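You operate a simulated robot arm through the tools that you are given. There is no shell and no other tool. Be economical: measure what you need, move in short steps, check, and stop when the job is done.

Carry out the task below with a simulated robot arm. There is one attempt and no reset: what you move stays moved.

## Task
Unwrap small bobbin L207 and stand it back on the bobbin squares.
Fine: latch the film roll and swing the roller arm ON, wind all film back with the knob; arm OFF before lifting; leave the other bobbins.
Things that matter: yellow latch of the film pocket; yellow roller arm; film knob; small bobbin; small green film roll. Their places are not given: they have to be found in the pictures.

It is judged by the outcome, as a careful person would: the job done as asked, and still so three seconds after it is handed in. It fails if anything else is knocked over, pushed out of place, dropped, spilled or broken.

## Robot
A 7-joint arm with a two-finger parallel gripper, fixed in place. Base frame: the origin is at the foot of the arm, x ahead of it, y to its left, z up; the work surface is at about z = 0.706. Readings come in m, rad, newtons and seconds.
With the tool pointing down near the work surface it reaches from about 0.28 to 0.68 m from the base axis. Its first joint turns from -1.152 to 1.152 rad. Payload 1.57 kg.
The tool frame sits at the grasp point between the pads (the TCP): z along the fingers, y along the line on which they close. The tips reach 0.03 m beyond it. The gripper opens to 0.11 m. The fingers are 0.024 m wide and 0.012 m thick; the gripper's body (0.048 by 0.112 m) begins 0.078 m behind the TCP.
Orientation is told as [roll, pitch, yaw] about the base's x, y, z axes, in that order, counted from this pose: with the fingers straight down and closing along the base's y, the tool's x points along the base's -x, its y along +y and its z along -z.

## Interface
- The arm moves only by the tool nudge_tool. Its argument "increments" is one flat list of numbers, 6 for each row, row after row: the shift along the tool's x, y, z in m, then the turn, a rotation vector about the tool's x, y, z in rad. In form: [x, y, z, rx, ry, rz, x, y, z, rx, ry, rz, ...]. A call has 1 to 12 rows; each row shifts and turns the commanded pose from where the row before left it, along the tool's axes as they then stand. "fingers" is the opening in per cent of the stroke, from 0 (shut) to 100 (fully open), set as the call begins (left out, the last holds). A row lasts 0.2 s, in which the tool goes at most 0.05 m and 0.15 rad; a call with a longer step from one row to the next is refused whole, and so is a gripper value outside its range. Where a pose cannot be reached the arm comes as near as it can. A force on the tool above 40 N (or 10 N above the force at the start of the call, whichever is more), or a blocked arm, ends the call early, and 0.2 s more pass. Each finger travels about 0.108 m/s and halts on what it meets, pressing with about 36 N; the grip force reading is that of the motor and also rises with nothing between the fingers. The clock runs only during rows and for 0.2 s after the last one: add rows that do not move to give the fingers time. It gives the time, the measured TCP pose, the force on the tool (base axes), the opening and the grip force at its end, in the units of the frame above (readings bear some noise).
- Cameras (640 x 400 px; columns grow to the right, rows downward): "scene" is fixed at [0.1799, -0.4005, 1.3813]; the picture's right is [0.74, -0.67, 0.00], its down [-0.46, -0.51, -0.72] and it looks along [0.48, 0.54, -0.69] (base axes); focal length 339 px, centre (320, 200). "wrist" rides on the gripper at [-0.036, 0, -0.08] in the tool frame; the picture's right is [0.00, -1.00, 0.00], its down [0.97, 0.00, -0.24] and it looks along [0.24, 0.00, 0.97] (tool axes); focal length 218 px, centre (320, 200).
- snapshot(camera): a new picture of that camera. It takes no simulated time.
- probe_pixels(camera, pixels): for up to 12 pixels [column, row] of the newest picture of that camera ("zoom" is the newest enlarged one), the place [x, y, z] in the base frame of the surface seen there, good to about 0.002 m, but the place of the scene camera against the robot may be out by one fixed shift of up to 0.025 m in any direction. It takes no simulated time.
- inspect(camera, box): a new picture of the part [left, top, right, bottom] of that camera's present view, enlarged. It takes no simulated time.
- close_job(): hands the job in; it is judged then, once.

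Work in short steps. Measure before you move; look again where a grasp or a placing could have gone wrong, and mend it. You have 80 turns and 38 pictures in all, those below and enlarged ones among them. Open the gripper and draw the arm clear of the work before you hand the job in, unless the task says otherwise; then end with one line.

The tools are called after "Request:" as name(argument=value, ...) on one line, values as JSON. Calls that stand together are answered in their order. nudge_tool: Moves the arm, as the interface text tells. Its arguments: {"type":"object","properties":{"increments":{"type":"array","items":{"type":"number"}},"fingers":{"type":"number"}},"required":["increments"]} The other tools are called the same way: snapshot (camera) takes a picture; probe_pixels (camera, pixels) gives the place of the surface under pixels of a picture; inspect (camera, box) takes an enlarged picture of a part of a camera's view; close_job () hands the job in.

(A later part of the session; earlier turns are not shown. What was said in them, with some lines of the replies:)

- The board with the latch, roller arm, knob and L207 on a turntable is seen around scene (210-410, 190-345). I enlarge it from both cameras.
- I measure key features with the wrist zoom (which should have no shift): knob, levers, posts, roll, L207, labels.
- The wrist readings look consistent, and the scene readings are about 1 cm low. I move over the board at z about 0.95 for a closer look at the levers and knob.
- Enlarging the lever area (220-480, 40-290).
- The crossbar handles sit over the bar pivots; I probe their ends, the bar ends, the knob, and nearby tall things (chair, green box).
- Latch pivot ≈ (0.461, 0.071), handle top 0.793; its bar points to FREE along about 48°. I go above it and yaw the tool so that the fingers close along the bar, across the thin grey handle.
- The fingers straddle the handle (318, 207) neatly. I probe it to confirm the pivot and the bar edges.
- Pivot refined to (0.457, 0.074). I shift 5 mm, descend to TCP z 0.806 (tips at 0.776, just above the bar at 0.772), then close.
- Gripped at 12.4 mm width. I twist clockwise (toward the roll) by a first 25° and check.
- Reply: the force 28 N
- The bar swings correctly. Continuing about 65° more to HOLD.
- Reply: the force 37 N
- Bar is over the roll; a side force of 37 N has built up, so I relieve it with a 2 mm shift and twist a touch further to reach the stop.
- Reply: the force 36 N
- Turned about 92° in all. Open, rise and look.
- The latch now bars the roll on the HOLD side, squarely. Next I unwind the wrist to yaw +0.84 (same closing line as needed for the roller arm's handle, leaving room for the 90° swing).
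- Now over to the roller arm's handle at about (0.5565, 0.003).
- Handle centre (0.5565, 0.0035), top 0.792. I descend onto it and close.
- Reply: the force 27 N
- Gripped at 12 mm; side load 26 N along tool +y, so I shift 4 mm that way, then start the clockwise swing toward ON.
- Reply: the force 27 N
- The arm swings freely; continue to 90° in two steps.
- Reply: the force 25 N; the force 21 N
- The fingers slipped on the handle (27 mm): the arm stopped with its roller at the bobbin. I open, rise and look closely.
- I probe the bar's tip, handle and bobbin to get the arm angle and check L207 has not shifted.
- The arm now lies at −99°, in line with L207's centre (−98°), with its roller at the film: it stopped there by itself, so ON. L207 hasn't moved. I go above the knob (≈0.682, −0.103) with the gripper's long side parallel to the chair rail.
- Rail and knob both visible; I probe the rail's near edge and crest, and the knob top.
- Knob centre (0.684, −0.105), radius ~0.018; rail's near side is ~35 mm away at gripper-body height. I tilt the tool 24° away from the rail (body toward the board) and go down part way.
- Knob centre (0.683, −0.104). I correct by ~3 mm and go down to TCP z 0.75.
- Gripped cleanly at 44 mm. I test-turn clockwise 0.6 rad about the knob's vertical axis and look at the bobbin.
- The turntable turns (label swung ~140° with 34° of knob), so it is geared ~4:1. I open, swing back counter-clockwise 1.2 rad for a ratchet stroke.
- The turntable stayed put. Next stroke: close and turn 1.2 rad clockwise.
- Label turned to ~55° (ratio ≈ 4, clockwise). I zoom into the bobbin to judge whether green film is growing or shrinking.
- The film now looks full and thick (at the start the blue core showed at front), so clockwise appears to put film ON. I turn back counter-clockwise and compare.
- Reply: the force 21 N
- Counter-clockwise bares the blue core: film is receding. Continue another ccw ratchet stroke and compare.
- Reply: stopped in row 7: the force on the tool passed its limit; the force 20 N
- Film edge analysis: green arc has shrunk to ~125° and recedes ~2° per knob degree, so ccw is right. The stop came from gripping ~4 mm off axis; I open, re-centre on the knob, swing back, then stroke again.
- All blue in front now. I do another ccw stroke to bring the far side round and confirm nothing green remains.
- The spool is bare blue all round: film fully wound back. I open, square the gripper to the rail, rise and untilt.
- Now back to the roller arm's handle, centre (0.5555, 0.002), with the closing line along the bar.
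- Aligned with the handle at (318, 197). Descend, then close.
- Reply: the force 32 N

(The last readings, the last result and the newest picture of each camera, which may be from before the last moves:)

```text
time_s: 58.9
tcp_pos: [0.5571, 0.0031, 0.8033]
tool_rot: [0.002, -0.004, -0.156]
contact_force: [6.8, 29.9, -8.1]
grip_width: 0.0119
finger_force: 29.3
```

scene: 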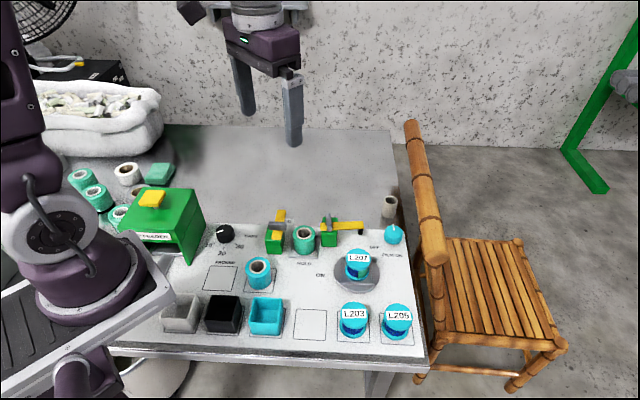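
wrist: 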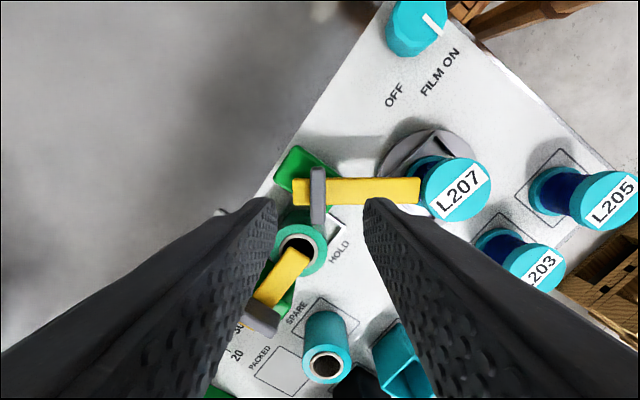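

Gripped; I relieve the +y load and swing the arm back counter-clockwise ~60° to OFF.

Request:
nudge_tool(increments=[0, 0.0035, 0, 0, 0, 0, 0, 0, 0, 0, 0, -0.117, 0, 0, 0, 0, 0, -0.117, 0, 0, 0, 0, 0, -0.117, 0, 0, 0, 0, 0, -0.117, 0, 0, 0, 0, 0, -0.117, 0, 0, 0, 0, 0, -0.117, 0, 0, 0, 0, 0, -0.117, 0, 0, 0, 0, 0, -0.117, 0, 0, 0, 0, 0, -0.117])

Request:
inspect(camera="scene", box=[250, 180, 426, 290])

```text
time_s: 61.0
tcp_pos: [0.556, 0.0046, 0.8051]
tool_rot: [0.0, -0.002, 0.896]
contact_force: [6.2, -2.1, -21.1]
grip_width: 0.0118
finger_force: 29.3
```

```text
3.64 times, centred on (338, 235) of scene
```

zoom: 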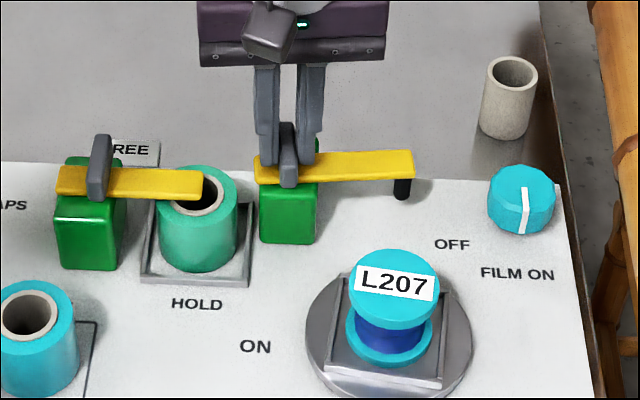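

Arm is OFF over its original spot. I release, rise, and yaw to −0.73 for picking the bobbin (fingers closing front-back, away from neighbours).

Request:
nudge_tool(increments=[0, 0, 0, 0, 0, 0, 0, 0, 0, 0, 0, 0, 0, 0, -0.04, 0, 0, 0, 0, 0, -0.04, 0, 0, 0], fingers=60)

Request:
nudge_tool(increments=[0, 0, -0.03, 0, 0, 0.148, 0, 0, 0, 0, 0, 0.148, 0, 0, 0, 0, 0, 0.148, 0, 0, 0, 0, 0, 0.148, 0, 0, 0, 0, 0, 0.148, 0, 0, 0, 0, 0, 0.148, 0, 0, 0, 0, 0, 0.148, 0, 0, 0, 0, 0, 0.148, 0, 0, 0, 0, 0, 0.148, 0, 0, 0, 0, 0, 0.148, 0, 0, 0, 0, 0, 0.148])

```text
time_s: 62.0
tcp_pos: [0.5548, 0.0064, 0.8874]
tool_rot: [-0.001, -0.004, 0.894]
contact_force: [-0.7, 0.9, -0.5]
grip_width: 0.0658
finger_force: 0.0
```

```text
time_s: 64.5
tcp_pos: [0.556, 0.0049, 0.9141]
tool_rot: [0.001, -0.001, -0.737]
contact_force: [-0.3, -0.6, 0.2]
grip_width: 0.0662
finger_force: 0.1
```

Moving above L207 and taking a picture for its exact centre.

Request:
nudge_tool(increments=[-0.023, -0.0333, 0.0113, 0, 0, 0, -0.023, -0.0333, 0.0113, 0, 0, 0, -0.023, -0.0333, 0.0113, 0, 0, 0])

Request:
snapshot(camera="wrist")

```text
time_s: 65.2
tcp_pos: [0.538, -0.1148, 0.8812]
tool_rot: [0.001, -0.002, -0.736]
contact_force: [-0.1, -1.1, 0.1]
grip_width: 0.0656
finger_force: 0.0
```

```text
7 pictures are left
```

wrist: 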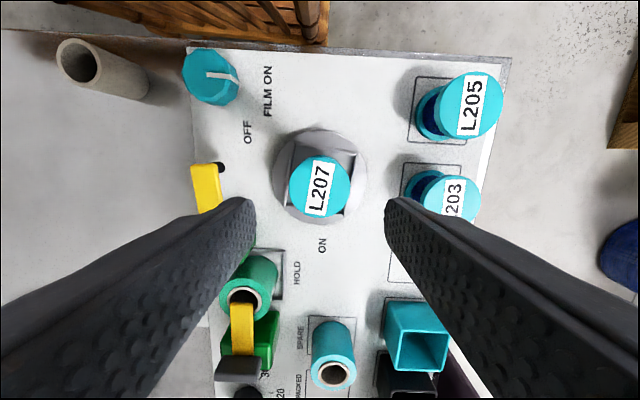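

Request:
probe_pixels(camera="wrist", pixels=[[292, 186], [349, 186], [320, 160], [320, 214], [320, 187], [345, 154], [294, 148], [281, 205], [400, 164], [465, 166], [417, 78], [477, 80]])

Request:
probe_pixels(camera="scene", pixels=[[297, 310], [326, 310], [325, 342], [294, 341], [310, 326], [339, 308], [369, 308], [370, 342], [340, 342], [353, 308], [358, 259], [265, 302]])

```text
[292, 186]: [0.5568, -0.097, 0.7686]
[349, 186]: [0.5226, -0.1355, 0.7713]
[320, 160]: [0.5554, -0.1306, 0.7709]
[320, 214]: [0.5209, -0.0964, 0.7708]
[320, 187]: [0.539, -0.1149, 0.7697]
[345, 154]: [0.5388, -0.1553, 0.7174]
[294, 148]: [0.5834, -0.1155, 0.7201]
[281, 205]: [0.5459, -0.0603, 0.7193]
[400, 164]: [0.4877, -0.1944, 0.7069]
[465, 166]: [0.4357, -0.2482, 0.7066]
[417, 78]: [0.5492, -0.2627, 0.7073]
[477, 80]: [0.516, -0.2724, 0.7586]
```

```text
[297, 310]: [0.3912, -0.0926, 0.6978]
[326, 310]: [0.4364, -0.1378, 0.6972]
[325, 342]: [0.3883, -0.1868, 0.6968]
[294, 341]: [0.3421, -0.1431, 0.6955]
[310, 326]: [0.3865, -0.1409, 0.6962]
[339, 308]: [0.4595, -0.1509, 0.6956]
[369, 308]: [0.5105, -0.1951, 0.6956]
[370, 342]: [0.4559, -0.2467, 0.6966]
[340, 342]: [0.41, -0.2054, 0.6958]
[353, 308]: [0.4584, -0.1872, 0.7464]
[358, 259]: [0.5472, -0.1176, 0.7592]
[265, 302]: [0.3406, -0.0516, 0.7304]
```

L207's centre is (0.539, −0.115), flange Ø ~50 mm, seat rim at z 0.72. I open to 75% and descend to TCP z 0.763 (tips 0.733).

Request:
nudge_tool(increments=[-0.0005, 0.0005, 0.039, 0, 0, 0, 0, 0, 0.039, 0, 0, 0, 0, 0, 0.039, 0, 0, 0], fingers=75)

Request:
nudge_tool(increments=[0, 0, 0, 0, 0, 0, 0, 0, 0, 0, 0, 0, 0, 0, 0, 0, 0, 0], fingers=0)

```text
time_s: 66.0
tcp_pos: [0.5362, -0.1171, 0.7637]
tool_rot: [0.002, -0.001, -0.735]
contact_force: [0.1, -0.1, 0.0]
grip_width: 0.0826
finger_force: 0.0
```

```text
time_s: 66.8
tcp_pos: [0.5359, -0.1151, 0.7632]
tool_rot: [0.001, 0.0, -0.735]
contact_force: [-1.0, -0.1, -0.1]
grip_width: 0.0542
finger_force: 35.7
```

Gripped at 54 mm with almost no side load. Lift 9 cm.

Request:
nudge_tool(increments=[0, 0, -0.015, 0, 0, 0, 0, 0, -0.025, 0, 0, 0, 0, 0, -0.025, 0, 0, 0, 0, 0, -0.025, 0, 0, 0])

Request:
inspect(camera="scene", box=[230, 180, 422, 350])

```text
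time_s: 67.8
tcp_pos: [0.5406, -0.1149, 0.8558]
tool_rot: [0.0, -0.001, -0.734]
contact_force: [-0.1, 1.0, -3.1]
grip_width: 0.0543
finger_force: 35.9
```

```text
2.35 times, centred on (326, 265) of scene
```

zoom: 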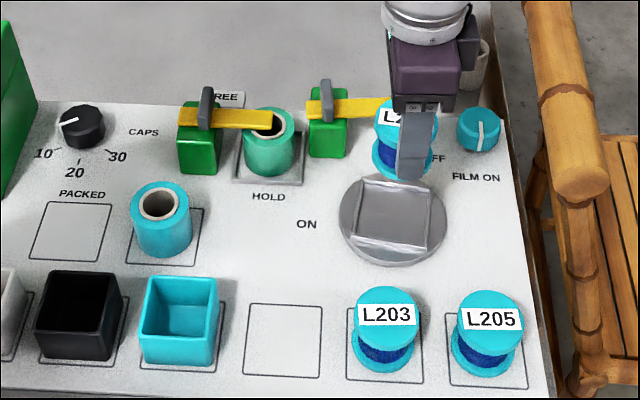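

L207 is lifted cleanly, film arm and latch undisturbed. The empty bobbin square is at scene (310, 325), near (0.385, −0.138). I move just short of it so the wrist camera can see the square for exact placing.

Request:
nudge_tool(increments=[0.0361, -0.0241, 0, 0, 0, 0, 0.0361, -0.0241, 0, 0, 0, 0, 0.0361, -0.0241, 0, 0, 0, 0, 0.0361, -0.0241, 0, 0, 0, 0, 0.0361, -0.0241, 0, 0, 0, 0])

Request:
snapshot(camera="wrist")

```text
time_s: 69.0
tcp_pos: [0.3275, -0.082, 0.8571]
tool_rot: [0.0, -0.002, -0.736]
contact_force: [0.2, -0.3, -1.2]
grip_width: 0.0542
finger_force: 35.6
```

```text
5 pictures are left
```

wrist: 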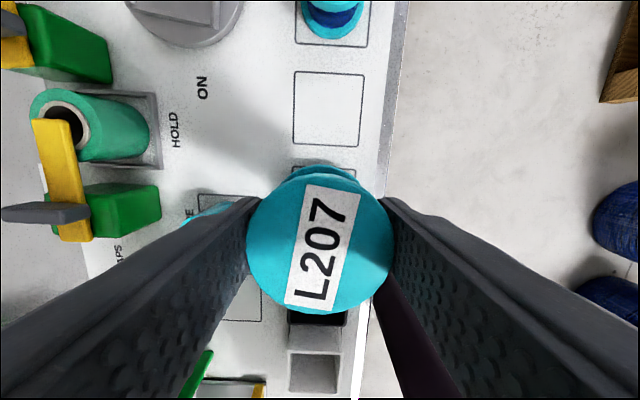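

The square is clear in view: corners (295, 72), (364, 74), (360, 145), (293, 142). Probing them and L207's top.

Request:
probe_pixels(camera="wrist", pixels=[[295, 72], [364, 74], [360, 145], [293, 142], [328, 108], [320, 190], [320, 312], [250, 250], [390, 250], [320, 250]])

```text
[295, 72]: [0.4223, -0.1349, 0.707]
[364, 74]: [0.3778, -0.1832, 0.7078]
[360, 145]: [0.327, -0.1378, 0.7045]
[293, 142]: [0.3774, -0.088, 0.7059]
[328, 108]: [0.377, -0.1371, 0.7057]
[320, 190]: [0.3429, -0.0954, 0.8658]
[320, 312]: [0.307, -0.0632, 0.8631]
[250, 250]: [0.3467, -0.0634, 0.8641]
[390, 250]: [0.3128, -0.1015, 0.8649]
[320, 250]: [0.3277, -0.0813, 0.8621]
```

Square centre (0.3763, −0.136); bobbin centre (0.3277, −0.081). I carry it over and descend to just above contact (placed TCP z should be ~0.752).

Request:
nudge_tool(increments=[-0.0366, -0.0042, 0, 0, 0, 0, -0.0366, -0.0042, 0, 0, 0, 0, 0, 0, 0.035, 0, 0, 0, 0, 0, 0.035, 0, 0, 0, 0, 0, 0.025, 0, 0, 0, 0, 0, 0, 0, 0, 0])

```text
time_s: 70.5
tcp_pos: [0.3758, -0.1362, 0.7562]
tool_rot: [0.002, -0.002, -0.736]
contact_force: [0.0, 0.1, -2.5]
grip_width: 0.0542
finger_force: 35.9
```

Force only shows the bobbin's weight (−2.5 N). I lower in 2 mm steps until contact.

Request:
nudge_tool(increments=[0, 0, 0.002, 0, 0, 0, 0, 0, 0, 0, 0, 0])

Request:
nudge_tool(increments=[0, 0, 0.002, 0, 0, 0, 0, 0, 0, 0, 0, 0])

```text
time_s: 71.0
tcp_pos: [0.376, -0.1353, 0.7549]
tool_rot: [0.001, -0.002, -0.735]
contact_force: [1.7, 0.5, -2.0]
grip_width: 0.0539
finger_force: 35.4
```

```text
time_s: 71.7
tcp_pos: [0.3756, -0.1386, 0.7539]
tool_rot: [0.004, -0.001, -0.735]
contact_force: [-0.6, 0.0, -2.0]
grip_width: 0.0541
finger_force: 35.9
```

Request:
nudge_tool(increments=[0, 0, 0.002, 0, 0, 0, 0, 0, 0, 0, 0, 0])

Request:
inspect(camera="scene", box=[280, 270, 376, 350])

```text
time_s: 72.2
tcp_pos: [0.3762, -0.1381, 0.7513]
tool_rot: [0.002, -0.003, -0.734]
contact_force: [0.1, -0.4, -1.4]
grip_width: 0.054
finger_force: 36.2
```

```text
5.00 times, centred on (328, 310) of scene
```

zoom: 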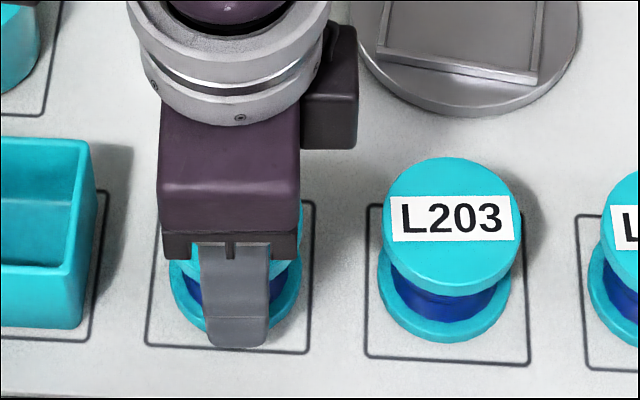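

Bobbin is within its square and close to the board; still partly hanging (−1.4 N). I lower a bit more.

Request:
nudge_tool(increments=[0, 0, 0.0015, 0, 0, 0, 0, 0, 0, 0, 0, 0])

Request:
nudge_tool(increments=[0, 0, 0.0015, 0, 0, 0, 0, 0, 0, 0, 0, 0])

```text
time_s: 72.8
tcp_pos: [0.3762, -0.1388, 0.7505]
tool_rot: [0.001, -0.001, -0.734]
contact_force: [0.8, 3.8, 27.0]
grip_width: 0.054
finger_force: 36.1
```

```text
time_s: 73.5
tcp_pos: [0.3763, -0.1386, 0.75]
tool_rot: [0.003, -0.002, -0.733]
contact_force: [5.0, 6.2, 29.0]
grip_width: 0.0542
finger_force: 35.7
```

Contact is made (+27 N). I back off 2 mm to ease the load, then open slowly and rise.

Request:
nudge_tool(increments=[0, 0, -0.002, 0, 0, 0, 0, 0, 0, 0, 0, 0])

Request:
nudge_tool(increments=[0, 0, 0, 0, 0, 0, 0, 0, 0, 0, 0, 0, 0, 0, -0.03, 0, 0, 0, 0, 0, -0.04, 0, 0, 0, 0, 0, -0.04, 0, 0, 0, 0, 0, -0.04, 0, 0, 0], fingers=80)

Request:
snapshot(camera="wrist")

```text
time_s: 74.0
tcp_pos: [0.3747, -0.1389, 0.7512]
tool_rot: [0.001, -0.001, -0.736]
contact_force: [-1.3, -0.4, -2.0]
grip_width: 0.0538
finger_force: 35.8
```

```text
time_s: 75.5
tcp_pos: [0.3723, -0.1384, 0.9001]
tool_rot: [0.002, 0.001, -0.736]
contact_force: [0.0, -0.8, -0.3]
grip_width: 0.0881
finger_force: 0.1
```

```text
3 pictures are left
```

wrist: 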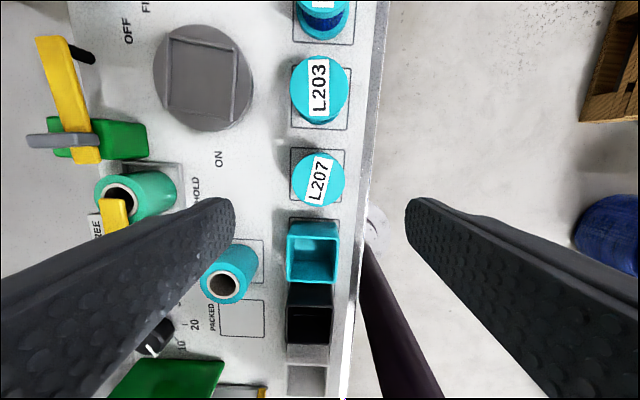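

L207 stands in its square. I rise and draw clear, then take a last scene look.

Request:
nudge_tool(increments=[0, 0, -0.045, 0, 0, 0, 0, 0, -0.045, 0, 0, 0, 0, 0.04, -0.02, 0, 0, 0, 0, 0.04, 0, 0, 0, 0, 0, 0.04, 0, 0, 0, 0, 0, 0.04, 0, 0, 0, 0], fingers=100)

Request:
inspect(camera="scene", box=[200, 180, 424, 350])

```text
time_s: 76.8
tcp_pos: [0.483, -0.0211, 1.015]
tool_rot: [0.0, -0.001, -0.736]
contact_force: [0.0, 0.1, 0.0]
grip_width: 0.1099
finger_force: 0.1
```

```text
2.35 times, centred on (312, 265) of scene
```

zoom: 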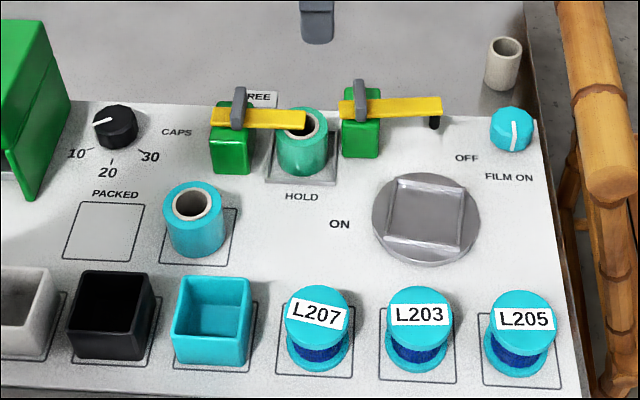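

The last picture shows L207 bare and upright in its square, the roller arm OFF, the film roll latched and the other bobbins untouched. The gripper is open and clear, so I hand the job in.

Request:
close_job()

```text
The job is handed in.
```

Bobbin L207 is unwrapped and standing on its square, with all film wound back, the film roll latched, the roller arm OFF and the other bobbins untouched; I first turned the film knob about 100° the wrong way, winding some film on, before reversing it.
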